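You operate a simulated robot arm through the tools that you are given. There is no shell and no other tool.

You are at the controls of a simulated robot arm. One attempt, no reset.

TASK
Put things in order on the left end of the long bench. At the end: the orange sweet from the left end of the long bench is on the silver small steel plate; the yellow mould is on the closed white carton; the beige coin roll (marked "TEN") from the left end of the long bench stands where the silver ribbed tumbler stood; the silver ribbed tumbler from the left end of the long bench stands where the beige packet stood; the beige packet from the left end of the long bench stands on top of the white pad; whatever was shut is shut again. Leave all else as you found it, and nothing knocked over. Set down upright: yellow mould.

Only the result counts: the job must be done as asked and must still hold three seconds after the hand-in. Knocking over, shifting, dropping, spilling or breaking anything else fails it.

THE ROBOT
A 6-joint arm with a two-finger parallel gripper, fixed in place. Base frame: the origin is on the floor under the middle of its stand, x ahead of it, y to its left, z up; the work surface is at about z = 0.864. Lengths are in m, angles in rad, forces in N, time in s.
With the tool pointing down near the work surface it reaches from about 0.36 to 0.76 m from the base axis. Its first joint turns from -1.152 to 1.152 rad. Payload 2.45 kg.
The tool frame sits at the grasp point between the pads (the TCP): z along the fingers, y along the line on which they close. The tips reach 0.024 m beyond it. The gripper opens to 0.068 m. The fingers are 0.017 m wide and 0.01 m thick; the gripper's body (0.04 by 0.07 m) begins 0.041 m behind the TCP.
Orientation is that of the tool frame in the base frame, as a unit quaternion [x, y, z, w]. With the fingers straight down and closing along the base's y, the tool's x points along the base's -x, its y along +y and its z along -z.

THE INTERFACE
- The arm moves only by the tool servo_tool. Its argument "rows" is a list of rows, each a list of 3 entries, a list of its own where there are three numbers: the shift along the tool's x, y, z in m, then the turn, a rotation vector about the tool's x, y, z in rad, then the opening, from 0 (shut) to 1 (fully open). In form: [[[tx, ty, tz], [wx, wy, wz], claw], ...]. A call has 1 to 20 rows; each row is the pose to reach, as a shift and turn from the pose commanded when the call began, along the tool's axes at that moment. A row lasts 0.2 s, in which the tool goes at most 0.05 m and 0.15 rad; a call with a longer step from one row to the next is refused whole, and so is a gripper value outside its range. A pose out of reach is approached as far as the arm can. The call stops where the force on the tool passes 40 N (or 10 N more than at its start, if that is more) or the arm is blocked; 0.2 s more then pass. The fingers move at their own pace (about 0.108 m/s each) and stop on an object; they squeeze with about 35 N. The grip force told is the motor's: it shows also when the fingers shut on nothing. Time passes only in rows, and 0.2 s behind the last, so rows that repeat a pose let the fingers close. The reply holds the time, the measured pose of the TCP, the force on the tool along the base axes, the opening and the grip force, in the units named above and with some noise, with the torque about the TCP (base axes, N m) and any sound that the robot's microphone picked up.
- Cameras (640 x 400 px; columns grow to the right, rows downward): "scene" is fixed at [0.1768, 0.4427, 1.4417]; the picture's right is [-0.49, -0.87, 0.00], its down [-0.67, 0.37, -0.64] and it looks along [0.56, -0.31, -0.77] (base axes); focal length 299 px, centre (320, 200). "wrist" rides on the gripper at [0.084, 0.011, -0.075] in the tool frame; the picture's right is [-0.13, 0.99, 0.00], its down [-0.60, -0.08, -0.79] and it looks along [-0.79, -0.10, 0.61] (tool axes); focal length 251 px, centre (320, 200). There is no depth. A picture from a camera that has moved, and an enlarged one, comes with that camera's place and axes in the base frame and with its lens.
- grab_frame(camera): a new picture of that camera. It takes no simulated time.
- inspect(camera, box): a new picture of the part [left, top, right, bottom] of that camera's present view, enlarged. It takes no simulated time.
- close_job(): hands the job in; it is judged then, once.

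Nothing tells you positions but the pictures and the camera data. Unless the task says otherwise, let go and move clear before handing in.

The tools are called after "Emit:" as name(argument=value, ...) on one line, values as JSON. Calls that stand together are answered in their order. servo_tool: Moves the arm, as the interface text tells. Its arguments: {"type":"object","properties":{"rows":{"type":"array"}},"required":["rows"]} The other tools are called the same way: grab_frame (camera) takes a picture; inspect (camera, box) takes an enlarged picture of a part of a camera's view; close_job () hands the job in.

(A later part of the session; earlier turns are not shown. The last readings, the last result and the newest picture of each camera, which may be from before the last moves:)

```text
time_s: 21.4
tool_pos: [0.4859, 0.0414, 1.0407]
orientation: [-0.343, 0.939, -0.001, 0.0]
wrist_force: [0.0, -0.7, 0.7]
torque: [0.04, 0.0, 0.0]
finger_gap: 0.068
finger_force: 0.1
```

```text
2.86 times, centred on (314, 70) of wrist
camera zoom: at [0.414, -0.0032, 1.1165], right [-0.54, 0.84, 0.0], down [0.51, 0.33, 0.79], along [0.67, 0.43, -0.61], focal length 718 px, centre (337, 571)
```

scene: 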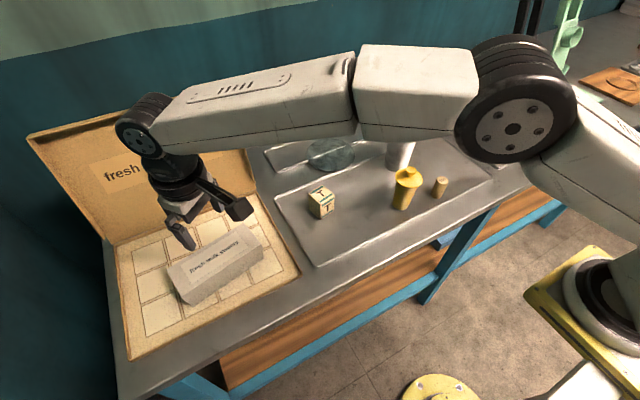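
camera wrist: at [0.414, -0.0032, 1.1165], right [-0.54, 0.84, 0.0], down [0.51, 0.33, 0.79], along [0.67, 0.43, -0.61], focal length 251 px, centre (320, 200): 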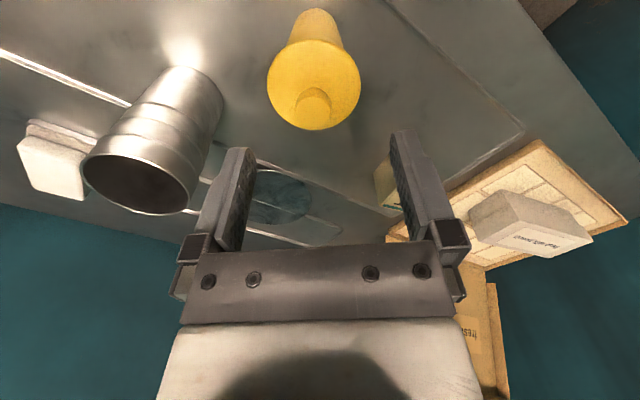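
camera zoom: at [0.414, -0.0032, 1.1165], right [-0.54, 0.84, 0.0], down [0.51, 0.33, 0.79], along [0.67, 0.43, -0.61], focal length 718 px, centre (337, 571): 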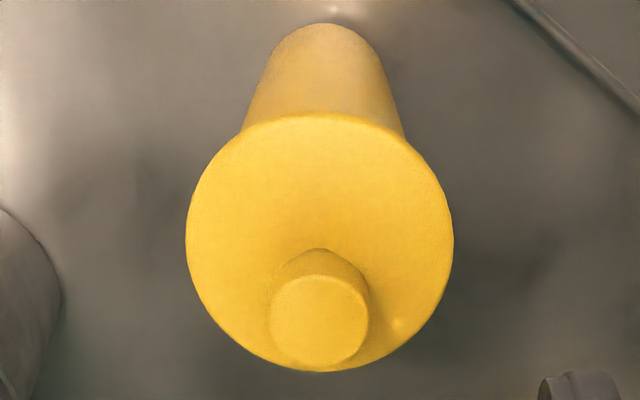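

Knob and flange are centred within about 3 mm. I'll descend around the knob, stopping with the tips just above the flange.

Emit:
servo_tool(rows=[[[0, -0.002, 0.02], [0, 0, 0], 1], [[0, -0.002, 0.04], [0, 0, 0], 1], [[0, -0.002, 0.046], [0, 0, 0], 1], [[0, -0.002, 0.046], [0, 0, 0], 1]])

Emit:
grab_frame(camera="wrist")

Emit:
inspect(camera="scene", box=[380, 150, 440, 215])

```text
time_s: 22.4
tool_pos: [0.4871, 0.039, 0.9944]
orientation: [-0.343, 0.939, 0.0, 0.0]
wrist_force: [-0.5, 0.4, 0.9]
torque: [-0.04, 0.0, -0.02]
finger_gap: 0.0678
finger_force: 0.0
```

```text
taken
camera wrist: at [0.4143, -0.0071, 1.0712], right [-0.54, 0.84, 0.0], down [0.51, 0.33, 0.79], along [0.67, 0.43, -0.61], focal length 251 px, centre (320, 200)
```

wrist: 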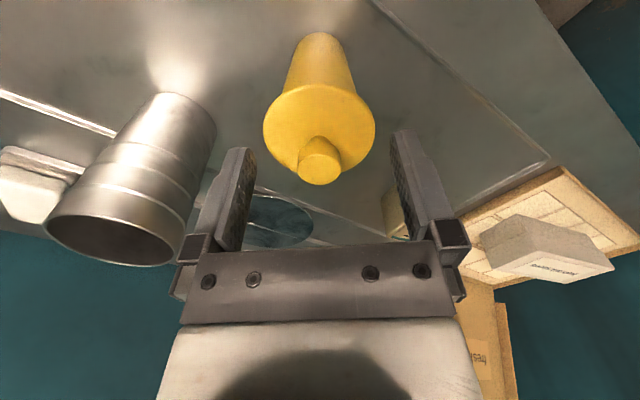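

```text
6.15 times, centred on (410, 182) of scene
camera zoom: at [0.1768, 0.4427, 1.4417], right [-0.49, -0.87, 0.0], down [-0.67, 0.37, -0.64], along [0.56, -0.31, -0.77], focal length 1840 px, centre (-234, 308)
```

zoom: 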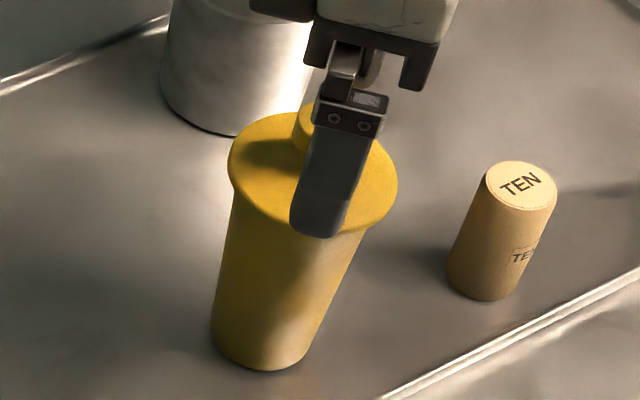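

The knob is centred between the fingers. I'll lower 3 mm more and close on it, expecting a gap of about 0.02.

Emit:
servo_tool(rows=[[[0, 0, 0.003], [0, 0, 0], 1], [[0, 0, 0.003], [0, 0, 0], 0.6], [[0, 0, 0.003], [0, 0, 0], 0.3], [[0, 0, 0.003], [0, 0, 0], 0], [[0, 0, 0.003], [0, 0, 0], 0]])

Emit:
inspect(camera="scene", box=[380, 150, 440, 215])

```text
time_s: 23.6
tool_pos: [0.4855, 0.0385, 0.9918]
orientation: [-0.343, 0.939, 0.0, 0.0]
wrist_force: [-0.4, -0.2, -1.4]
torque: [0.01, 0.0, 0.0]
finger_gap: 0.0191
finger_force: 34.9
```

```text
6.15 times, centred on (410, 182) of scene
camera zoom: at [0.1768, 0.4427, 1.4417], right [-0.49, -0.87, 0.0], down [-0.67, 0.37, -0.64], along [0.56, -0.31, -0.77], focal length 1840 px, centre (-234, 308)
```

zoom: 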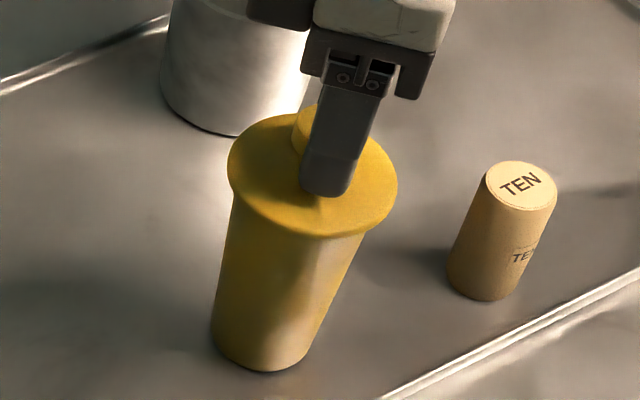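

The knob is held at 0.019. I'll lift 12 mm as a test, to see whether the whole mould comes up or only a lid.

Emit:
servo_tool(rows=[[[0, 0, -0.003], [0, 0, 0], 0], [[0, 0, -0.007], [0, 0, 0], 0], [[0, 0, -0.012], [0, 0, 0], 0], [[0, 0, -0.012], [0, 0, 0], 0]])

Emit:
inspect(camera="scene", box=[380, 150, 440, 215])

Emit:
grab_frame(camera="wrist")

```text
time_s: 24.6
tool_pos: [0.4854, 0.0382, 1.0053]
orientation: [-0.343, 0.939, 0.0, 0.0]
wrist_force: [0.0, 0.7, -1.9]
torque: [-0.01, -0.01, 0.01]
finger_gap: 0.0193
finger_force: 34.7
```

```text
6.15 times, centred on (410, 182) of scene
camera zoom: at [0.1768, 0.4427, 1.4417], right [-0.49, -0.87, 0.0], down [-0.67, 0.37, -0.64], along [0.56, -0.31, -0.77], focal length 1840 px, centre (-234, 308)
```

zoom: 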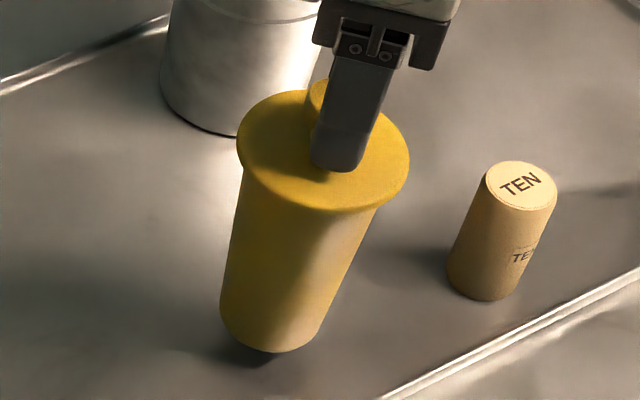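

```text
taken
camera wrist: at [0.4136, -0.0071, 1.0807], right [-0.54, 0.84, 0.0], down [0.51, 0.33, 0.79], along [0.67, 0.43, -0.61], focal length 251 px, centre (320, 200)
```

wrist: 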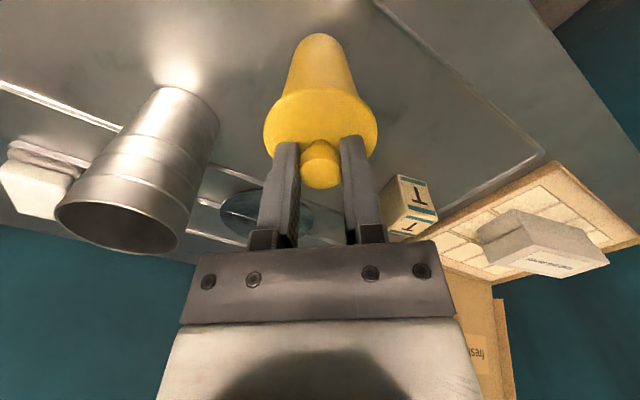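

The whole mould lifts as one piece, hanging straight. I'll raise it and carry it slowly to above the carton centre.

Emit:
servo_tool(rows=[[[0, 0, -0.03], [0, 0, 0], 0], [[0, 0, -0.07], [0, 0, 0], 0], [[0, 0, -0.105], [0, 0, 0], 0], [[-0.0095, 0.0093, -0.117], [0, 0, 0], 0], [[-0.0255, 0.0247, -0.117], [0, 0, 0], 0], [[-0.0477, 0.0463, -0.117], [0, 0, 0], 0], [[-0.0732, 0.071, -0.117], [0, 0, 0], 0], [[-0.1018, 0.0988, -0.117], [0, 0, 0], 0], [[-0.1305, 0.1266, -0.117], [0, 0, 0], 0], [[-0.1591, 0.1544, -0.117], [0, 0, 0], 0], [[-0.1877, 0.1822, -0.117], [0, 0, 0], 0], [[-0.2164, 0.21, -0.117], [0, 0, 0], 0], [[-0.245, 0.2378, -0.117], [0, 0, 0], 0], [[-0.2705, 0.2625, -0.117], [0, 0, 0], 0], [[-0.2927, 0.2841, -0.117], [0, 0, 0], 0], [[-0.3087, 0.2995, -0.117], [0, 0, 0], 0], [[-0.3182, 0.3088, -0.117], [0, 0, 0], 0], [[-0.3182, 0.3088, -0.117], [0, 0, 0], 0]])

Emit:
grab_frame(camera="wrist")

Emit:
inspect(camera="scene", box=[110, 140, 310, 300])

```text
time_s: 28.4
tool_pos: [0.5312, 0.4793, 1.1224]
orientation: [-0.343, 0.939, 0.001, -0.001]
wrist_force: [0.1, 0.6, -1.0]
torque: [0.01, 0.0, 0.0]
finger_gap: 0.0194
finger_force: 35.7
```

```text
taken
camera wrist: at [0.4597, 0.4349, 1.198], right [-0.54, 0.84, 0.0], down [0.51, 0.33, 0.79], along [0.67, 0.43, -0.61], focal length 251 px, centre (320, 200)
```

wrist: 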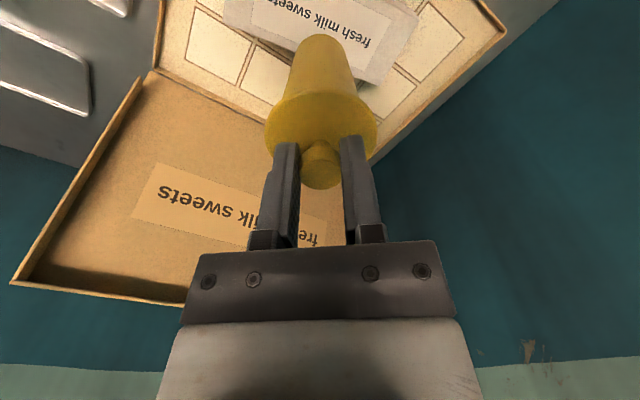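

```text
2.50 times, centred on (210, 220) of scene
camera zoom: at [0.1768, 0.4428, 1.4417], right [-0.49, -0.87, 0.0], down [-0.67, 0.37, -0.64], along [0.56, -0.31, -0.77], focal length 748 px, centre (595, 150)
```

zoom: 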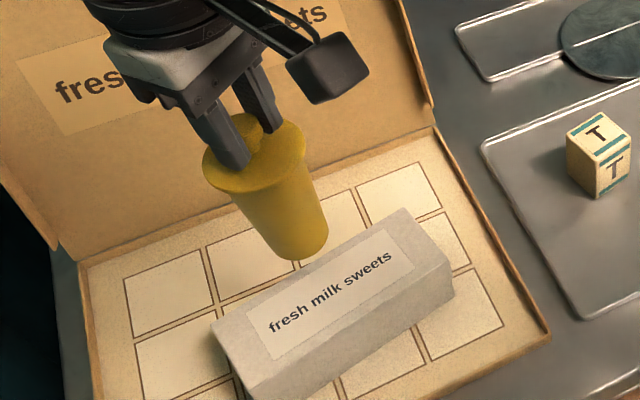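

The mould is above the carton. I'll descend to about 1 cm above the top and check the alignment.

Emit:
servo_tool(rows=[[[0, 0, 0.02], [0, 0, 0], 0], [[0, 0, 0.04], [0, 0, 0], 0], [[0, 0, 0.055], [0, 0, 0], 0], [[0, 0, 0.06], [0, 0, 0], 0], [[0, 0, 0.06], [0, 0, 0], 0]])

Emit:
inspect(camera="wrist", box=[180, 0, 460, 175])

Emit:
inspect(camera="scene", box=[150, 170, 290, 290])

```text
time_s: 29.6
tool_pos: [0.5318, 0.4795, 1.0621]
orientation: [-0.343, 0.939, 0.0, 0.0]
wrist_force: [0.0, -0.1, -0.7]
torque: [0.02, -0.01, 0.0]
finger_gap: 0.0194
finger_force: 34.9
```

```text
2.29 times, centred on (320, 88) of wrist
camera zoom: at [0.4601, 0.4347, 1.1378], right [-0.54, 0.84, 0.0], down [0.51, 0.33, 0.79], along [0.67, 0.43, -0.61], focal length 575 px, centre (320, 457)
```

zoom: 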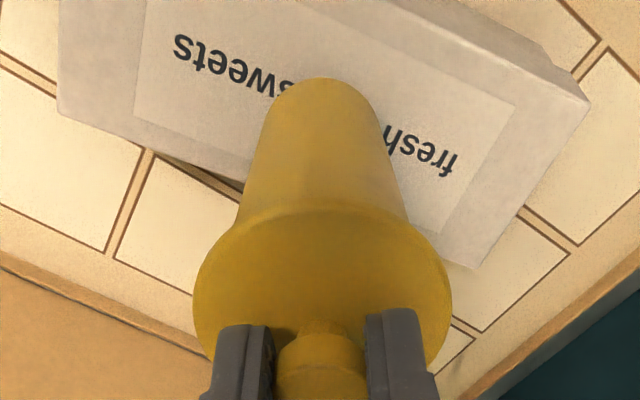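

```text
3.33 times, centred on (220, 230) of scene
camera zoom: at [0.1768, 0.4428, 1.4417], right [-0.49, -0.87, 0.0], down [-0.67, 0.37, -0.64], along [0.56, -0.31, -0.77], focal length 997 px, centre (653, 100)
```

zoom: 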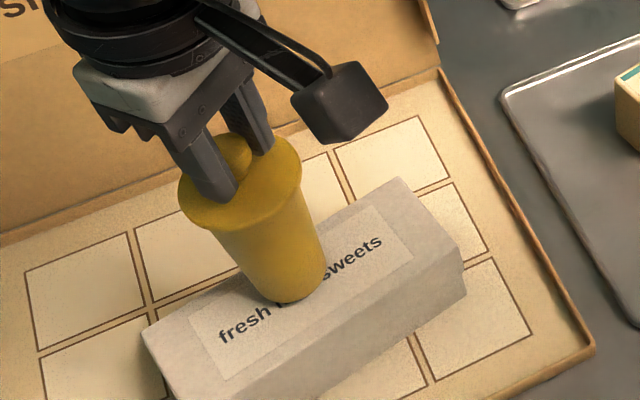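

Emit:
servo_tool(rows=[[[0.0029, 0.0012, 0.003], [0, 0, 0], 0], [[0.0029, 0.0012, 0.006], [0, 0, 0], 0], [[0.0029, 0.0012, 0.006], [0, 0, 0], 0]])

Emit:
inspect(camera="scene", box=[160, 190, 280, 290])

Emit:
inspect(camera="wrist", box=[180, 0, 460, 175])

```text
time_s: 30.4
tool_pos: [0.5288, 0.4781, 1.055]
orientation: [-0.343, 0.939, 0.0, 0.0]
wrist_force: [-0.6, -0.6, -1.4]
torque: [-0.03, 0.01, 0.01]
finger_gap: 0.0196
finger_force: 35.1
```

```text
4.00 times, centred on (220, 240) of scene
camera zoom: at [0.1768, 0.4428, 1.4417], right [-0.49, -0.87, 0.0], down [-0.67, 0.37, -0.64], along [0.56, -0.31, -0.77], focal length 1196 px, centre (720, 40)
```

zoom: 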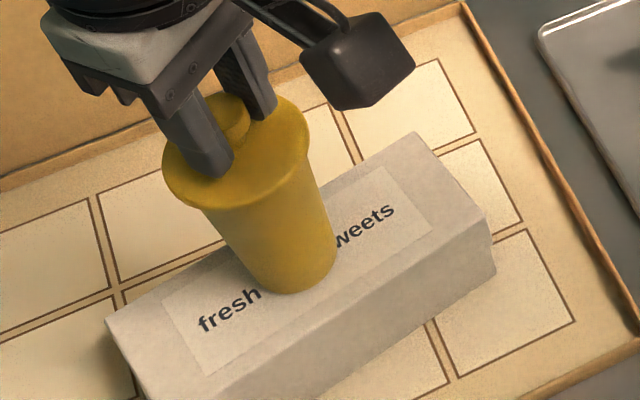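

```text
2.29 times, centred on (320, 88) of wrist
camera zoom: at [0.457, 0.4327, 1.1308], right [-0.54, 0.84, 0.0], down [0.51, 0.33, 0.79], along [0.67, 0.43, -0.61], focal length 575 px, centre (320, 457)
```

zoom: 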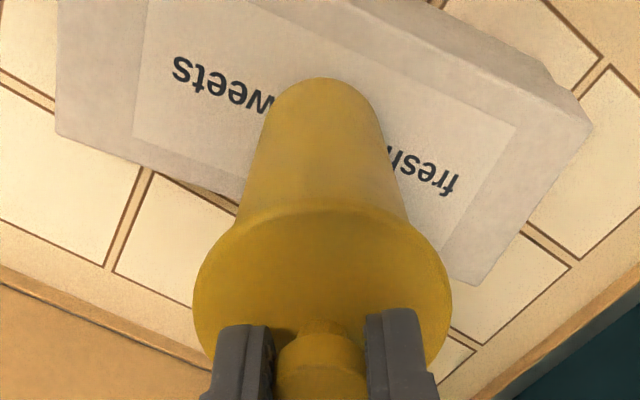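

Emit:
servo_tool(rows=[[[0.0023, 0.0019, 0.001], [0, 0, 0], 0], [[0.0023, 0.0019, 0.002], [0, 0, 0], 0], [[0.0023, 0.0019, 0.003], [0, 0, 0], 0], [[0.0023, 0.0019, 0.003], [0, 0, 0], 0]])

Emit:
servo_tool(rows=[[[0, 0, 0.001], [0, 0, 0], 0], [[0, 0, 0.002], [0, 0, 0], 0], [[0, 0, 0.002], [0, 0, 0], 0]])

Emit:
inspect(camera="scene", box=[160, 190, 280, 290])

```text
time_s: 31.4
tool_pos: [0.5253, 0.4786, 1.0534]
orientation: [-0.343, 0.939, 0.0, 0.001]
wrist_force: [-0.5, 0.1, 1.8]
torque: [-0.05, 0.06, 0.0]
finger_gap: 0.0196
finger_force: 35.1
```

```text
time_s: 32.2
tool_pos: [0.5257, 0.478, 1.0522]
orientation: [-0.343, 0.939, 0.0, 0.002]
wrist_force: [-3.1, -2.6, 19.9]
torque: [-0.35, 0.38, -0.02]
finger_gap: 0.0196
finger_force: 34.8
```

```text
4.00 times, centred on (220, 240) of scene
camera zoom: at [0.1763, 0.4423, 1.4419], right [-0.49, -0.87, 0.0], down [-0.67, 0.37, -0.64], along [0.56, -0.31, -0.77], focal length 1196 px, centre (720, 40)
```

zoom: 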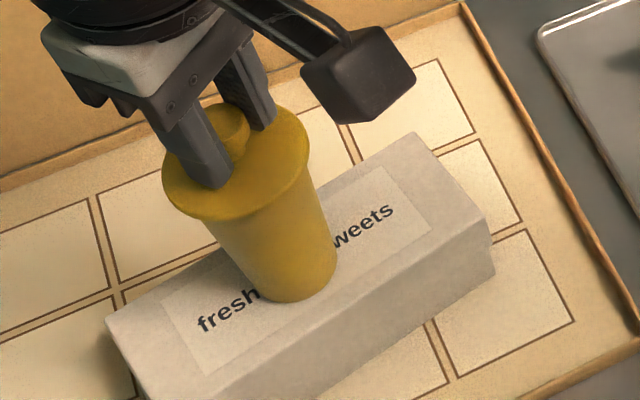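

Contact is made with about 20 N of pressure. I'll ease off to near zero, then open.

Emit:
servo_tool(rows=[[[0, 0, -0.001], [0, 0, 0], 0], [[0, 0, -0.0017], [0, 0, 0], 0], [[0, 0, -0.0017], [0, 0, 0], 0]])

```text
time_s: 33.0
tool_pos: [0.5255, 0.4787, 1.0519]
orientation: [-0.343, 0.939, 0.001, 0.0]
wrist_force: [3.4, 3.0, 11.9]
torque: [0.37, -0.42, -0.01]
finger_gap: 0.0194
finger_force: 35.7
```

Emit:
servo_tool(rows=[[[0, 0, -0.0005], [0, 0, 0], 0], [[0, 0, -0.001], [0, 0, 0], 0], [[0, 0, -0.001], [0, 0, 0], 0]])

Emit:
inspect(camera="scene", box=[160, 190, 280, 290])

```text
time_s: 33.8
tool_pos: [0.5238, 0.4781, 1.0514]
orientation: [-0.343, 0.939, 0.0, -0.001]
wrist_force: [2.7, 1.2, 12.9]
torque: [0.13, -0.3, 0.02]
finger_gap: 0.0196
finger_force: 34.7
```

```text
4.00 times, centred on (220, 240) of scene
camera zoom: at [0.1766, 0.4425, 1.4418], right [-0.49, -0.87, 0.0], down [-0.67, 0.37, -0.64], along [0.56, -0.31, -0.77], focal length 1196 px, centre (720, 40)
```

zoom: 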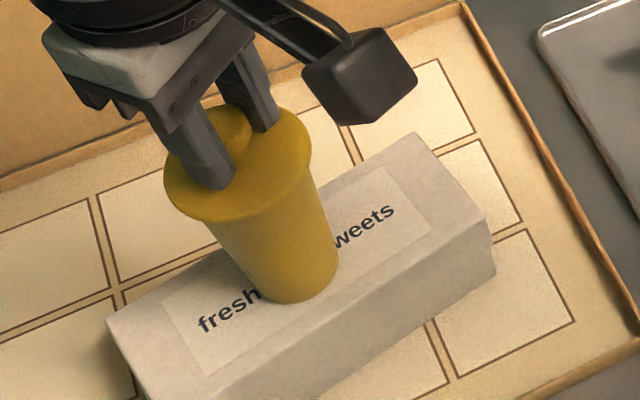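

Emit:
servo_tool(rows=[[[0, 0, -0.0005], [0, 0, 0], 0], [[0, 0, -0.001], [0, 0, 0], 0], [[0, 0, -0.001], [0, 0, 0], 0], [[0, 0, -0.001], [0, 0, 0], 0]])

Emit:
grab_frame(camera="wrist")

```text
time_s: 34.8
tool_pos: [0.5261, 0.4791, 1.0532]
orientation: [-0.343, 0.939, 0.0, -0.001]
wrist_force: [0.8, 1.2, 3.9]
torque: [0.06, -0.07, 0.01]
finger_gap: 0.019
finger_force: 34.7
```

```text
taken
camera wrist: at [0.4523, 0.4335, 1.1286], right [-0.54, 0.84, 0.0], down [0.51, 0.33, 0.79], along [0.67, 0.43, -0.61], focal length 251 px, centre (320, 200)
```

wrist: 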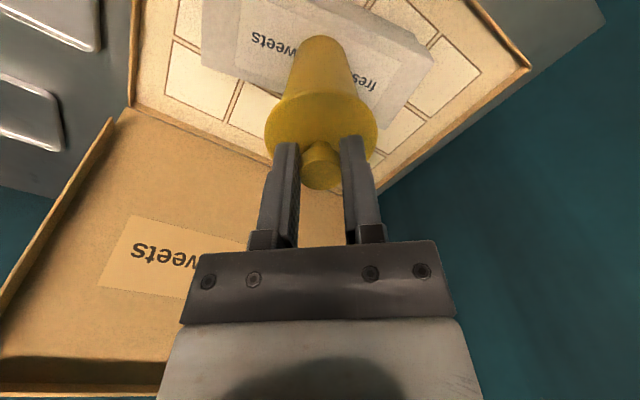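

The pressure is now small. I'll release gently.

Emit:
servo_tool(rows=[[[0, 0, 0], [0, 0, 0], 0.3], [[0, 0, 0], [0, 0, 0], 0.4], [[0, 0, 0], [0, 0, 0], 0.6], [[0, 0, 0], [0, 0, 0], 0.6]])

Emit:
inspect(camera="scene", box=[160, 190, 280, 290])

Emit:
grab_frame(camera="wrist")

```text
time_s: 35.8
tool_pos: [0.5239, 0.4787, 1.0521]
orientation: [-0.343, 0.939, 0.0, 0.0]
wrist_force: [-0.6, -0.1, 0.3]
torque: [-0.04, 0.01, -0.02]
finger_gap: 0.0409
finger_force: 0.0
```

```text
4.00 times, centred on (220, 240) of scene
camera zoom: at [0.1768, 0.4427, 1.4417], right [-0.49, -0.87, 0.0], down [-0.67, 0.37, -0.64], along [0.56, -0.31, -0.77], focal length 1196 px, centre (720, 40)
```

zoom: 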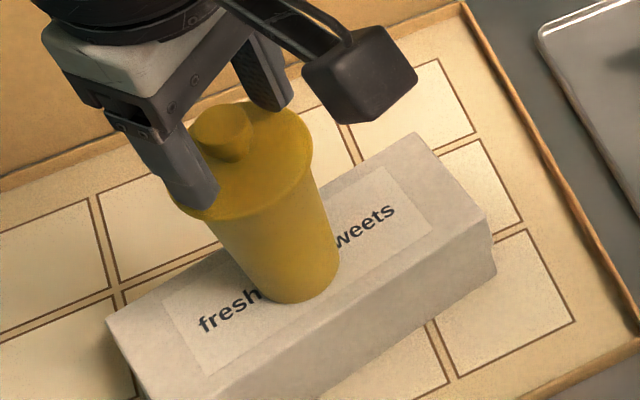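

```text
taken
camera wrist: at [0.4525, 0.4337, 1.1292], right [-0.54, 0.84, 0.0], down [0.51, 0.33, 0.79], along [0.67, 0.43, -0.61], focal length 251 px, centre (320, 200)
```

wrist: 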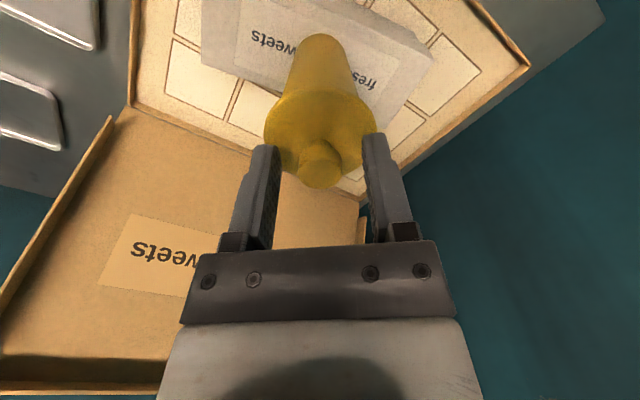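

The mould stands upright on the closed carton. I'll rise clear and move above the packet for a close look, with yaw about 0.2 to match it.

Emit:
servo_tool(rows=[[[0, 0, -0.02], [0, 0, 0], 0.7], [[0, 0, -0.05], [0, 0, 0], 1], [[0, 0, -0.07], [0, 0, 0], 1], [[0.0209, -0.0316, -0.07], [0, 0, 0.07], 1], [[0.0418, -0.0632, -0.065], [0, 0, 0.14], 1], [[0.0627, -0.0948, -0.06], [0, 0, 0.21], 1], [[0.0837, -0.1263, -0.055], [0, 0, 0.28], 1], [[0.1046, -0.1579, -0.05], [0, 0, 0.35], 1], [[0.1255, -0.1895, -0.047], [0, 0, 0.42], 1], [[0.1464, -0.2211, -0.047], [0, 0, 0.49], 1], [[0.1464, -0.2211, -0.047], [0, 0, 0.49], 1]])

Emit:
grab_frame(camera="wrist")

Emit:
grab_frame(camera="scene")

```text
time_s: 38.2
tool_pos: [0.5516, 0.2158, 1.0995]
orientation: [-0.104, 0.995, 0.0, 0.001]
wrist_force: [-1.0, -0.6, -0.1]
torque: [0.01, 0.02, 0.01]
finger_gap: 0.0679
finger_force: 0.1
```

```text
taken
camera wrist: at [0.4675, 0.2102, 1.1756], right [-0.08, 1.0, 0.0], down [0.61, 0.05, 0.79], along [0.79, 0.06, -0.61], focal length 251 px, centre (320, 200)
```

wrist: 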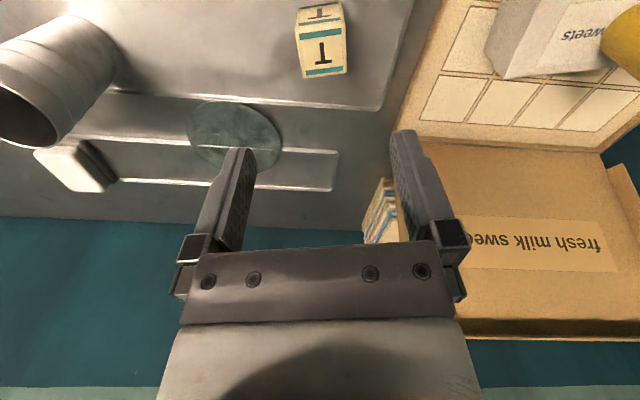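

```text
taken
```

scene: 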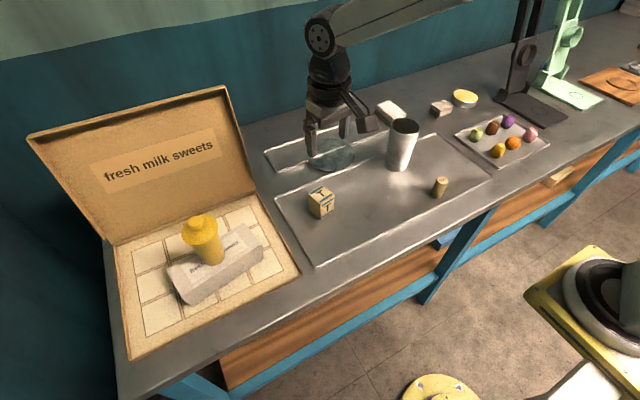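

Emit:
inspect(camera="wrist", box=[272, 0, 368, 85])

Emit:
inspect(camera="wrist", box=[20, 130, 130, 200])

Emit:
inspect(camera="scene", box=[170, 200, 270, 310])

Emit:
inspect(camera="scene", box=[360, 90, 460, 180])

```text
4.71 times, centred on (320, 42) of wrist
camera zoom: at [0.4675, 0.2102, 1.1756], right [-0.08, 1.0, 0.0], down [0.61, 0.05, 0.79], along [0.79, 0.06, -0.61], focal length 1183 px, centre (320, 941)
```

zoom: 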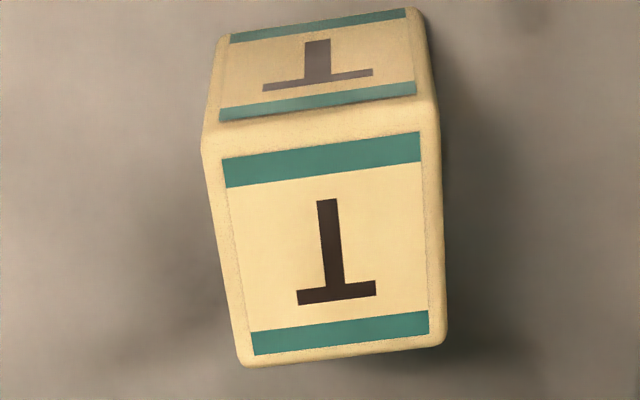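

```text
5.71 times, centred on (75, 165) of wrist
camera zoom: at [0.4675, 0.2102, 1.1756], right [-0.08, 1.0, 0.0], down [0.61, 0.05, 0.79], along [0.79, 0.06, -0.61], focal length 1437 px, centre (1720, 400)
```

zoom: 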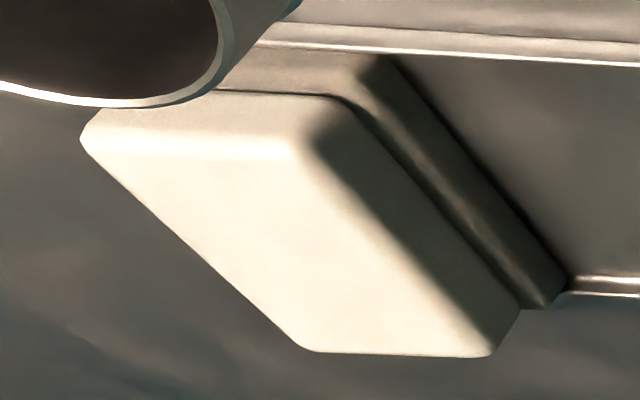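

```text
3.64 times, centred on (220, 255) of scene
camera zoom: at [0.1768, 0.4427, 1.4417], right [-0.49, -0.87, 0.0], down [-0.67, 0.37, -0.64], along [0.56, -0.31, -0.77], focal length 1087 px, centre (684, 0)
```

zoom: 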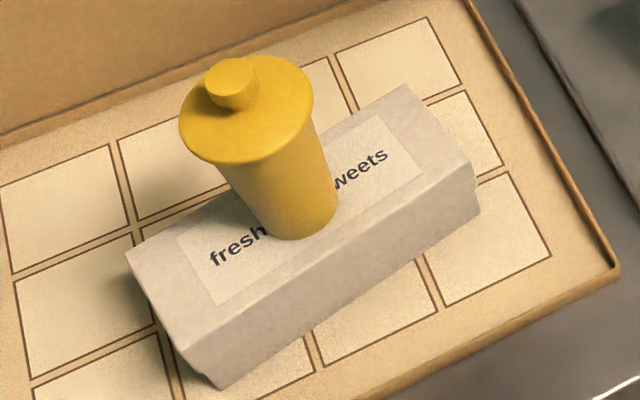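

```text
4.44 times, centred on (410, 135) of scene
camera zoom: at [0.1768, 0.4427, 1.4417], right [-0.49, -0.87, 0.0], down [-0.67, 0.37, -0.64], along [0.56, -0.31, -0.77], focal length 1329 px, centre (-80, 489)
```

zoom: 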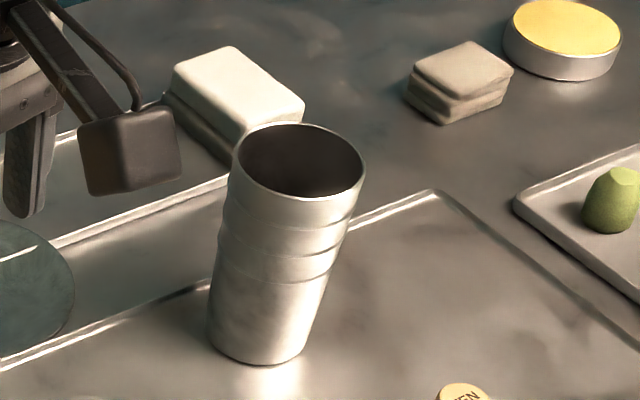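

The mould stands well on the carton. The packet is centred at about (0.569, 0.2207) with yaw ≈0.19, and the pad top spans x 0.75–0.835, y≈-0.16, at the edge of reach. I'll test the reach over the pad empty-handed with an outward tilt before picking the packet.

Emit:
servo_tool(rows=[[[-0.0066, -0.04, 0], [0, 0, 0.021], 1], [[-0.0132, -0.08, 0], [0, 0, 0.042], 1], [[-0.0199, -0.12, 0], [0, 0, 0.063], 1], [[-0.0265, -0.16, 0], [0, 0, 0.084], 1], [[-0.0331, -0.2, 0], [0, 0, 0.105], 1], [[-0.0397, -0.24, 0], [0, 0, 0.126], 1], [[-0.0463, -0.28, 0], [0, 0, 0.147], 1], [[-0.053, -0.32, 0], [0, 0, 0.168], 1], [[-0.0596, -0.36, 0], [0, 0, 0.189], 1], [[-0.0662, -0.3996, 0], [0, 0, 0.21], 1], [[-0.0662, -0.3996, 0], [0, 0, 0.21], 1]])

Emit:
grab_frame(camera="wrist")

```text
time_s: 40.6
tool_pos: [0.7047, -0.1628, 1.101]
orientation: [0.0, 1.0, 0.0, 0.0]
wrist_force: [-0.1, -0.2, 0.3]
torque: [-0.01, -0.01, -0.02]
finger_gap: 0.0682
finger_force: 0.0
```

```text
taken
camera wrist: at [0.6201, -0.1513, 1.1771], right [0.13, 0.99, 0.0], down [0.6, -0.08, 0.79], along [0.79, -0.1, -0.61], focal length 251 px, centre (320, 200)
```

wrist: 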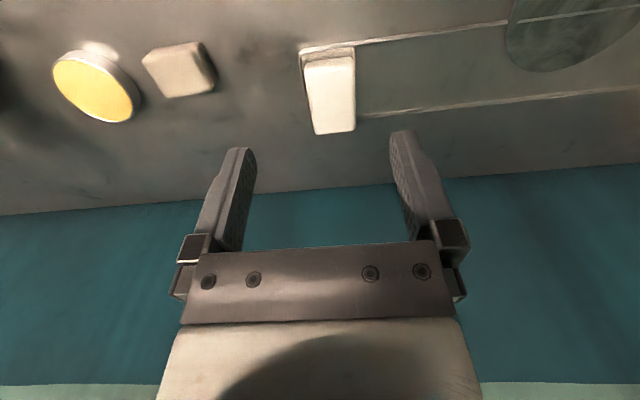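

Emit:
inspect(camera="wrist", box=[280, 30, 380, 145])

Emit:
servo_tool(rows=[[[-0.02, 0.0, 0.02], [0, -0.1, 0], 1], [[-0.04, 0.0, 0.04], [0, -0.2, 0], 1], [[-0.06, 0.0, 0.07], [0, -0.3, 0], 1], [[-0.08, 0.0, 0.1], [0, -0.35, 0], 1], [[-0.08, 0.0, 0.13], [0, -0.35, 0], 1], [[-0.08, 0.0, 0.145], [0, -0.35, 0], 1], [[-0.08, 0.0, 0.145], [0, -0.35, 0], 1]])

Emit:
grab_frame(camera="wrist")

Emit:
grab_frame(camera="scene")

```text
3.48 times, centred on (330, 88) of wrist
camera zoom: at [0.6201, -0.1513, 1.1771], right [0.13, 0.99, 0.0], down [0.6, -0.08, 0.79], along [0.79, -0.1, -0.61], focal length 875 px, centre (285, 591)
```

zoom: 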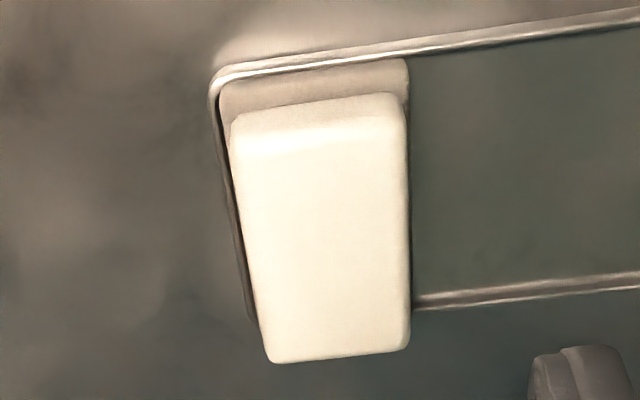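

```text
time_s: 42.2
tool_pos: [0.7838, -0.1619, 0.9561]
orientation: [0.0, 0.985, 0.0, 0.175]
wrist_force: [0.8, -0.7, -0.3]
torque: [-0.01, -0.02, -0.01]
finger_gap: 0.0676
finger_force: 0.1
```

```text
taken
camera wrist: at [0.6793, -0.1508, 0.9982], right [0.12, 0.99, 0.04], down [0.29, -0.08, 0.95], along [0.95, -0.1, -0.3], focal length 251 px, centre (320, 200)
```

wrist: 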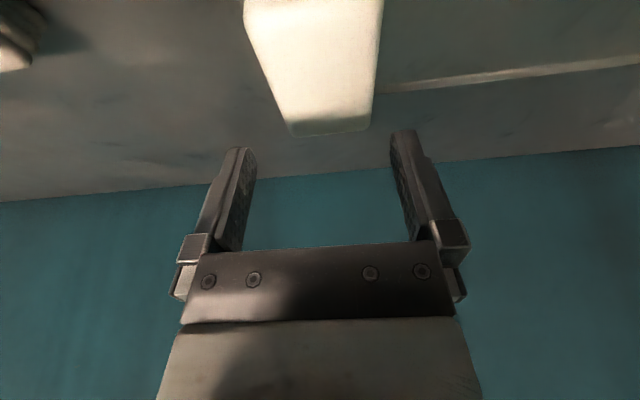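

```text
taken
```

scene: 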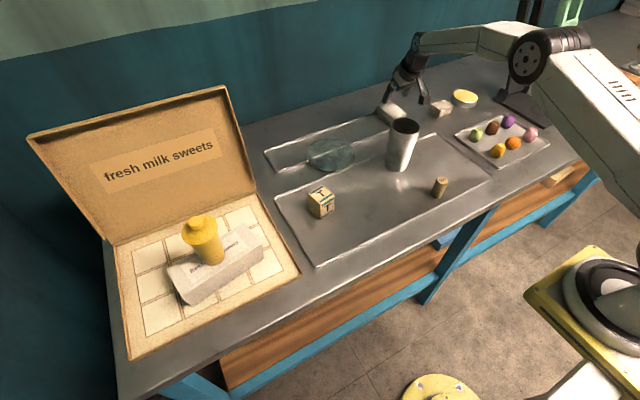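

The tilted pose reaches the pad easily. I'll test the lower release height before going back for the packet.

Emit:
servo_tool(rows=[[[0.0005, 0.0015, 0.0105], [0, 0, 0], 1], [[0.0011, 0.003, 0.0209], [0, 0, 0], 1], [[0.0011, 0.003, 0.0209], [0, 0, 0], 1]])

Emit:
inspect(camera="scene", box=[350, 60, 470, 135])

```text
time_s: 43.0
tool_pos: [0.7909, -0.1579, 0.9364]
orientation: [0.001, 0.985, -0.001, 0.173]
wrist_force: [-1.0, -0.3, -0.1]
torque: [-0.01, 0.0, -0.02]
finger_gap: 0.068
finger_force: 0.1
```

```text
5.33 times, centred on (410, 98) of scene
camera zoom: at [0.1768, 0.4427, 1.4417], right [-0.49, -0.87, 0.0], down [-0.67, 0.37, -0.64], along [0.56, -0.31, -0.77], focal length 1595 px, centre (-160, 747)
```

zoom: 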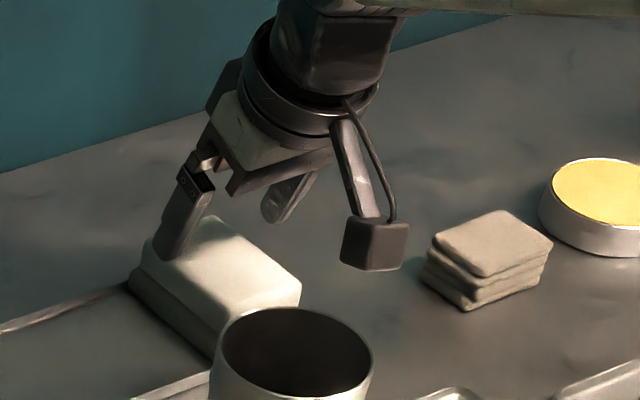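

The pose is reachable. I'll return with the same tilt to above the packet, turning to yaw 0.19.

Emit:
servo_tool(rows=[[[-0.014, 0, -0.0385], [0, 0, 0], 1], [[-0.0281, 0, -0.077], [0, 0, 0], 1], [[-0.0421, 0, -0.1156], [0, 0, 0], 1], [[-0.0562, 0, -0.1541], [0, 0, 0], 1], [[-0.0353, 0.0379, -0.1617], [-0.0065, 0, -0.0179], 1], [[-0.0145, 0.0757, -0.1693], [-0.013, 0, -0.0357], 1], [[0.0064, 0.1136, -0.1769], [-0.0196, 0, -0.0536], 1], [[0.0272, 0.1515, -0.1845], [-0.0261, 0, -0.0714], 1], [[0.0481, 0.1894, -0.1922], [-0.0326, 0, -0.0893], 1], [[0.069, 0.2272, -0.1998], [-0.0391, 0, -0.1071], 1], [[0.0898, 0.2651, -0.2074], [-0.0456, 0, -0.125], 1], [[0.1107, 0.303, -0.215], [-0.0522, 0, -0.1428], 1], [[0.1315, 0.3408, -0.2226], [-0.0587, 0, -0.1607], 1], [[0.1524, 0.3787, -0.2302], [-0.0652, 0, -0.1785], 1], [[0.1661, 0.3787, -0.1926], [-0.0652, 0, -0.1785], 1], [[0.1764, 0.3787, -0.1644], [-0.0652, 0, -0.1785], 1], [[0.1867, 0.3787, -0.1362], [-0.0652, 0, -0.1785], 1], [[0.1867, 0.3787, -0.1362], [-0.0652, 0, -0.1785], 1]])

Emit:
grab_frame(camera="wrist")

Emit:
inspect(camera="scene", box=[270, 120, 400, 230])

```text
time_s: 46.8
tool_pos: [0.5686, 0.2198, 1.0002]
orientation: [-0.093, 0.98, 0.017, 0.174]
wrist_force: [-0.6, -0.1, -1.1]
torque: [0.0, 0.0, -0.02]
finger_gap: 0.0681
finger_force: 0.0
```

```text
taken
camera wrist: at [0.4629, 0.2113, 1.042], right [-0.07, 1.0, 0.04], down [0.3, -0.02, 0.95], along [0.95, 0.08, -0.3], focal length 251 px, centre (320, 200)
```

wrist: 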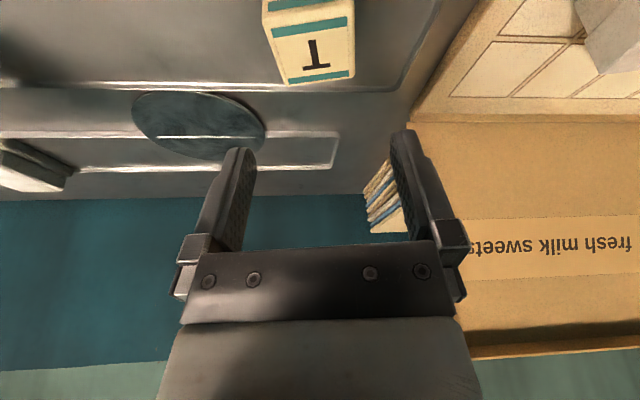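

```text
3.64 times, centred on (335, 175) of scene
camera zoom: at [0.1768, 0.4427, 1.4417], right [-0.49, -0.87, 0.0], down [-0.67, 0.37, -0.64], along [0.56, -0.31, -0.77], focal length 1087 px, centre (266, 291)
```

zoom: 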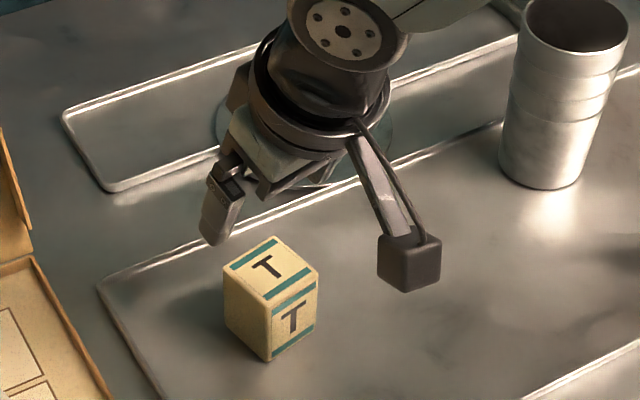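

The packet sits as predicted relative to the tilted tool. I'll descend vertically in two stages.

Emit:
servo_tool(rows=[[[0.0104, 0.0007, 0.0335], [0, 0, 0], 1], [[0.0224, 0.0007, 0.0664], [0, 0, 0], 1], [[0.0224, 0.0007, 0.0664], [0, 0, 0], 1]])

Emit:
grab_frame(camera="wrist")

Emit:
inspect(camera="scene", box=[280, 150, 370, 230])

```text
time_s: 47.6
tool_pos: [0.5692, 0.2219, 0.9309]
orientation: [-0.094, 0.98, 0.017, 0.173]
wrist_force: [-0.3, 0.2, 1.1]
torque: [-0.01, -0.02, 0.04]
finger_gap: 0.0678
finger_force: 0.0
```

```text
taken
camera wrist: at [0.4636, 0.2132, 0.9731], right [-0.07, 1.0, 0.04], down [0.3, -0.02, 0.95], along [0.95, 0.08, -0.3], focal length 251 px, centre (320, 200)
```

wrist: 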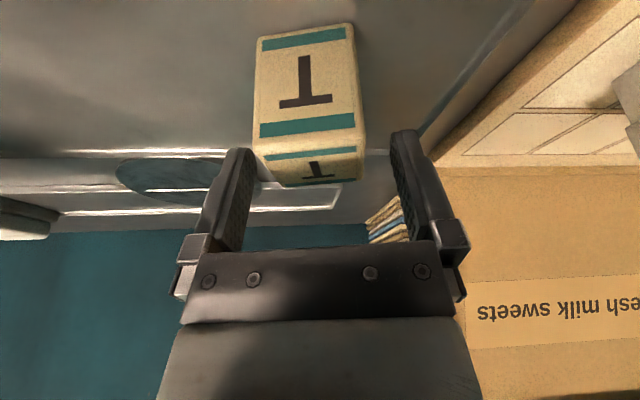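

```text
5.00 times, centred on (325, 190) of scene
camera zoom: at [0.1768, 0.4427, 1.4417], right [-0.49, -0.87, 0.0], down [-0.67, 0.37, -0.64], along [0.56, -0.31, -0.77], focal length 1495 px, centre (295, 250)
```

zoom: 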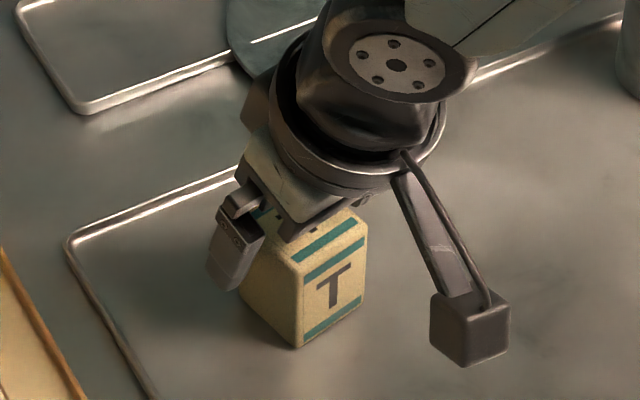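

The packet is about 3 mm to one side. I'll correct that, go down to z≈0.90 and close.

Emit:
servo_tool(rows=[[[0.004, -0.003, 0.015], [0, 0, 0], 1], [[0.0087, -0.003, 0.0298], [0, 0, 0], 1], [[0.0087, -0.003, 0.0298], [0, 0, 0], 1], [[0.0087, -0.003, 0.0298], [0, 0, 0], 0.6], [[0.0087, -0.003, 0.0298], [0, 0, 0], 0.3], [[0.0087, -0.003, 0.0298], [0, 0, 0], 0], [[0.0087, -0.003, 0.0298], [0, 0, 0], 0]])

Emit:
grab_frame(camera="wrist")

Emit:
inspect(camera="scene", box=[280, 150, 370, 230])

```text
time_s: 49.2
tool_pos: [0.5715, 0.2185, 0.901]
orientation: [-0.093, 0.98, 0.017, 0.173]
wrist_force: [0.7, 0.5, 0.4]
torque: [0.01, -0.02, 0.01]
finger_gap: 0.0446
finger_force: 35.6
```

```text
taken
camera wrist: at [0.4666, 0.2098, 0.9431], right [-0.07, 1.0, 0.04], down [0.31, -0.02, 0.95], along [0.95, 0.08, -0.3], focal length 251 px, centre (320, 200)
```

wrist: 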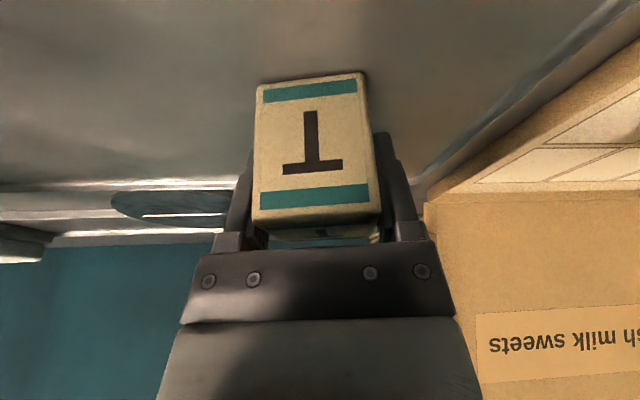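

```text
5.00 times, centred on (325, 190) of scene
camera zoom: at [0.1768, 0.4427, 1.4417], right [-0.49, -0.87, 0.0], down [-0.67, 0.37, -0.64], along [0.56, -0.31, -0.77], focal length 1495 px, centre (295, 250)
```

zoom: 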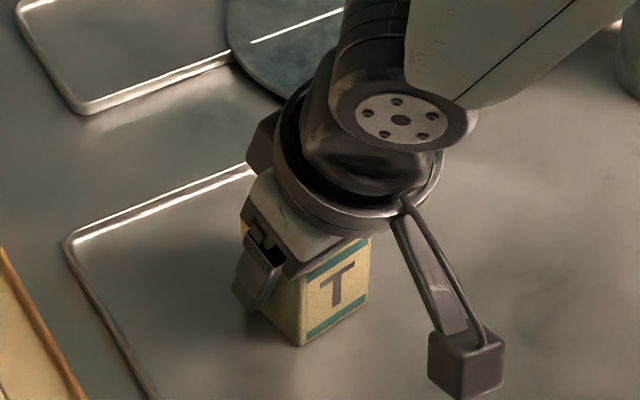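

The packet is gripped with a gap of 0.0446. I'll lift it and carry it over to the pad, returning to yaw 0.

Emit:
servo_tool(rows=[[[-0.0062, 0, -0.0169], [0, 0, 0], 0], [[-0.0185, 0, -0.0507], [0, 0, 0], 0], [[-0.0339, 0, -0.093], [0, 0, 0], 0], [[-0.0494, 0, -0.1353], [0, 0, 0], 0], [[-0.0617, 0, -0.1691], [0, 0, 0], 0], [[-0.067, -0.0165, -0.1671], [0.0026, 0, 0.0071], 0], [[-0.0764, -0.0453, -0.1637], [0.0072, 0, 0.0196], 0], [[-0.0884, -0.0823, -0.1593], [0.013, 0, 0.0357], 0], [[-0.1018, -0.1235, -0.1545], [0.0196, 0, 0.0536], 0], [[-0.1152, -0.1646, -0.1496], [0.0261, 0, 0.0714], 0], [[-0.1286, -0.2058, -0.1447], [0.0326, 0, 0.0893], 0], [[-0.1419, -0.2469, -0.1398], [0.0391, 0, 0.1071], 0], [[-0.1553, -0.2881, -0.1349], [0.0456, 0, 0.125], 0], [[-0.1687, -0.3292, -0.1301], [0.0522, 0, 0.1428], 0], [[-0.1807, -0.3662, -0.1257], [0.058, 0, 0.1589], 0], [[-0.1901, -0.395, -0.1223], [0.0626, 0, 0.1714], 0], [[-0.1954, -0.4115, -0.1203], [0.0652, 0, 0.1785], 0], [[-0.1954, -0.4115, -0.1203], [0.0652, 0, 0.1785], 0]])

Emit:
grab_frame(camera="wrist")

Emit:
grab_frame(camera="scene")

```text
time_s: 53.0
tool_pos: [0.7896, -0.1595, 1.0803]
orientation: [0.0, 0.985, 0.0, 0.173]
wrist_force: [0.0, -0.1, -0.2]
torque: [-0.01, -0.01, 0.0]
finger_gap: 0.0447
finger_force: 34.7
```

```text
taken
camera wrist: at [0.6839, -0.148, 1.1227], right [0.12, 0.99, 0.04], down [0.3, -0.08, 0.95], along [0.95, -0.1, -0.3], focal length 251 px, centre (320, 200)
```

wrist: 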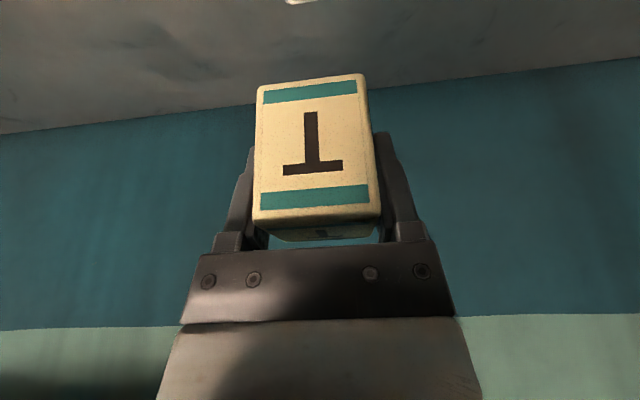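

```text
taken
```

scene: 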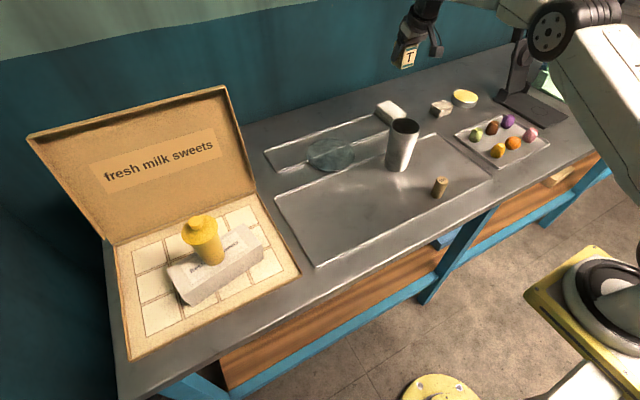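

The packet is centred over the pad. I'll descend to just above it.

Emit:
servo_tool(rows=[[[0.0137, 0, 0.0376], [0, 0, 0], 0], [[0.0274, 0, 0.0751], [0, 0, 0], 0], [[0.0394, 0, 0.108], [0, 0, 0], 0], [[0.0463, 0, 0.1268], [0, 0, 0], 0], [[0.0463, 0, 0.1268], [0, 0, 0], 0]])

Emit:
inspect(camera="scene", box=[360, 80, 440, 130])

Emit:
grab_frame(camera="wrist")

```text
time_s: 54.2
tool_pos: [0.7889, -0.157, 0.9437]
orientation: [0.0, 0.985, -0.001, 0.174]
wrist_force: [-0.8, -0.3, -1.3]
torque: [-0.03, 0.01, 0.01]
finger_gap: 0.0447
finger_force: 35.1
```

```text
8.00 times, centred on (400, 105) of scene
camera zoom: at [0.1768, 0.4427, 1.4417], right [-0.49, -0.87, 0.0], down [-0.67, 0.37, -0.64], along [0.56, -0.31, -0.77], focal length 2392 px, centre (-320, 960)
```

zoom: 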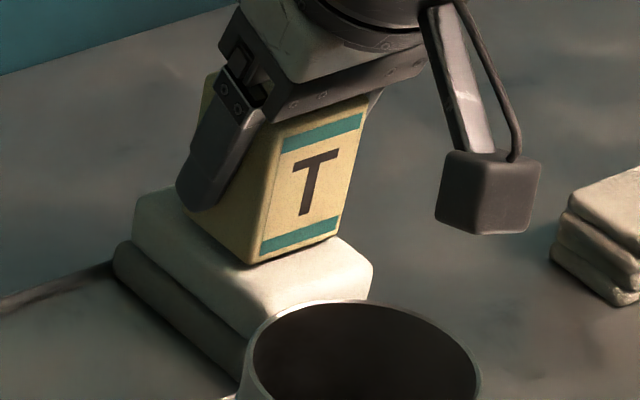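

```text
taken
camera wrist: at [0.6838, -0.1465, 0.9851], right [0.12, 0.99, 0.04], down [0.3, -0.08, 0.95], along [0.95, -0.1, -0.3], focal length 251 px, centre (320, 200)
```

wrist: 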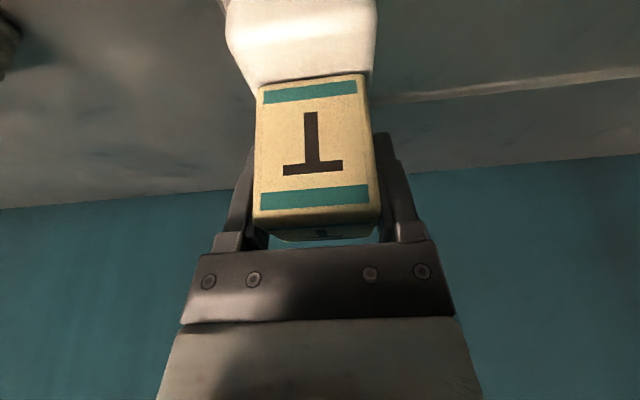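

Emit:
servo_tool(rows=[[[0.001, 0.001, 0.0028], [0, 0, 0], 0], [[0.0021, 0.001, 0.0056], [0, 0, 0], 0], [[0.0027, 0.001, 0.0075], [0, 0, 0], 0], [[0.0027, 0.001, 0.0075], [0, 0, 0], 0]])

Emit:
servo_tool(rows=[[[0.0003, 0, 0.0009], [0, 0, 0], 0], [[0.0007, 0, 0.0019], [0, 0, 0], 0], [[0.0007, 0, 0.0019], [0, 0, 0], 0]])

Emit:
inspect(camera="scene", box=[360, 80, 440, 130])

```text
time_s: 55.2
tool_pos: [0.7902, -0.1586, 0.9402]
orientation: [0.0, 0.984, -0.001, 0.178]
wrist_force: [-4.1, -0.3, 23.8]
torque: [-0.16, 0.6, -0.03]
finger_gap: 0.0447
finger_force: 35.0
```

```text
time_s: 56.0
tool_pos: [0.7898, -0.1592, 0.9392]
orientation: [0.001, 0.984, -0.001, 0.179]
wrist_force: [-1.8, -1.8, 28.2]
torque: [0.09, 0.51, 0.01]
finger_gap: 0.0447
finger_force: 34.8
```

```text
8.00 times, centred on (400, 105) of scene
camera zoom: at [0.176, 0.4429, 1.4418], right [-0.49, -0.87, 0.0], down [-0.67, 0.37, -0.64], along [0.56, -0.31, -0.77], focal length 2392 px, centre (-320, 960)
```

zoom: 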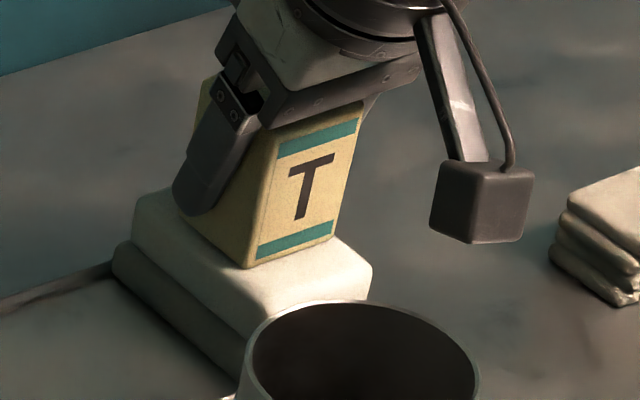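

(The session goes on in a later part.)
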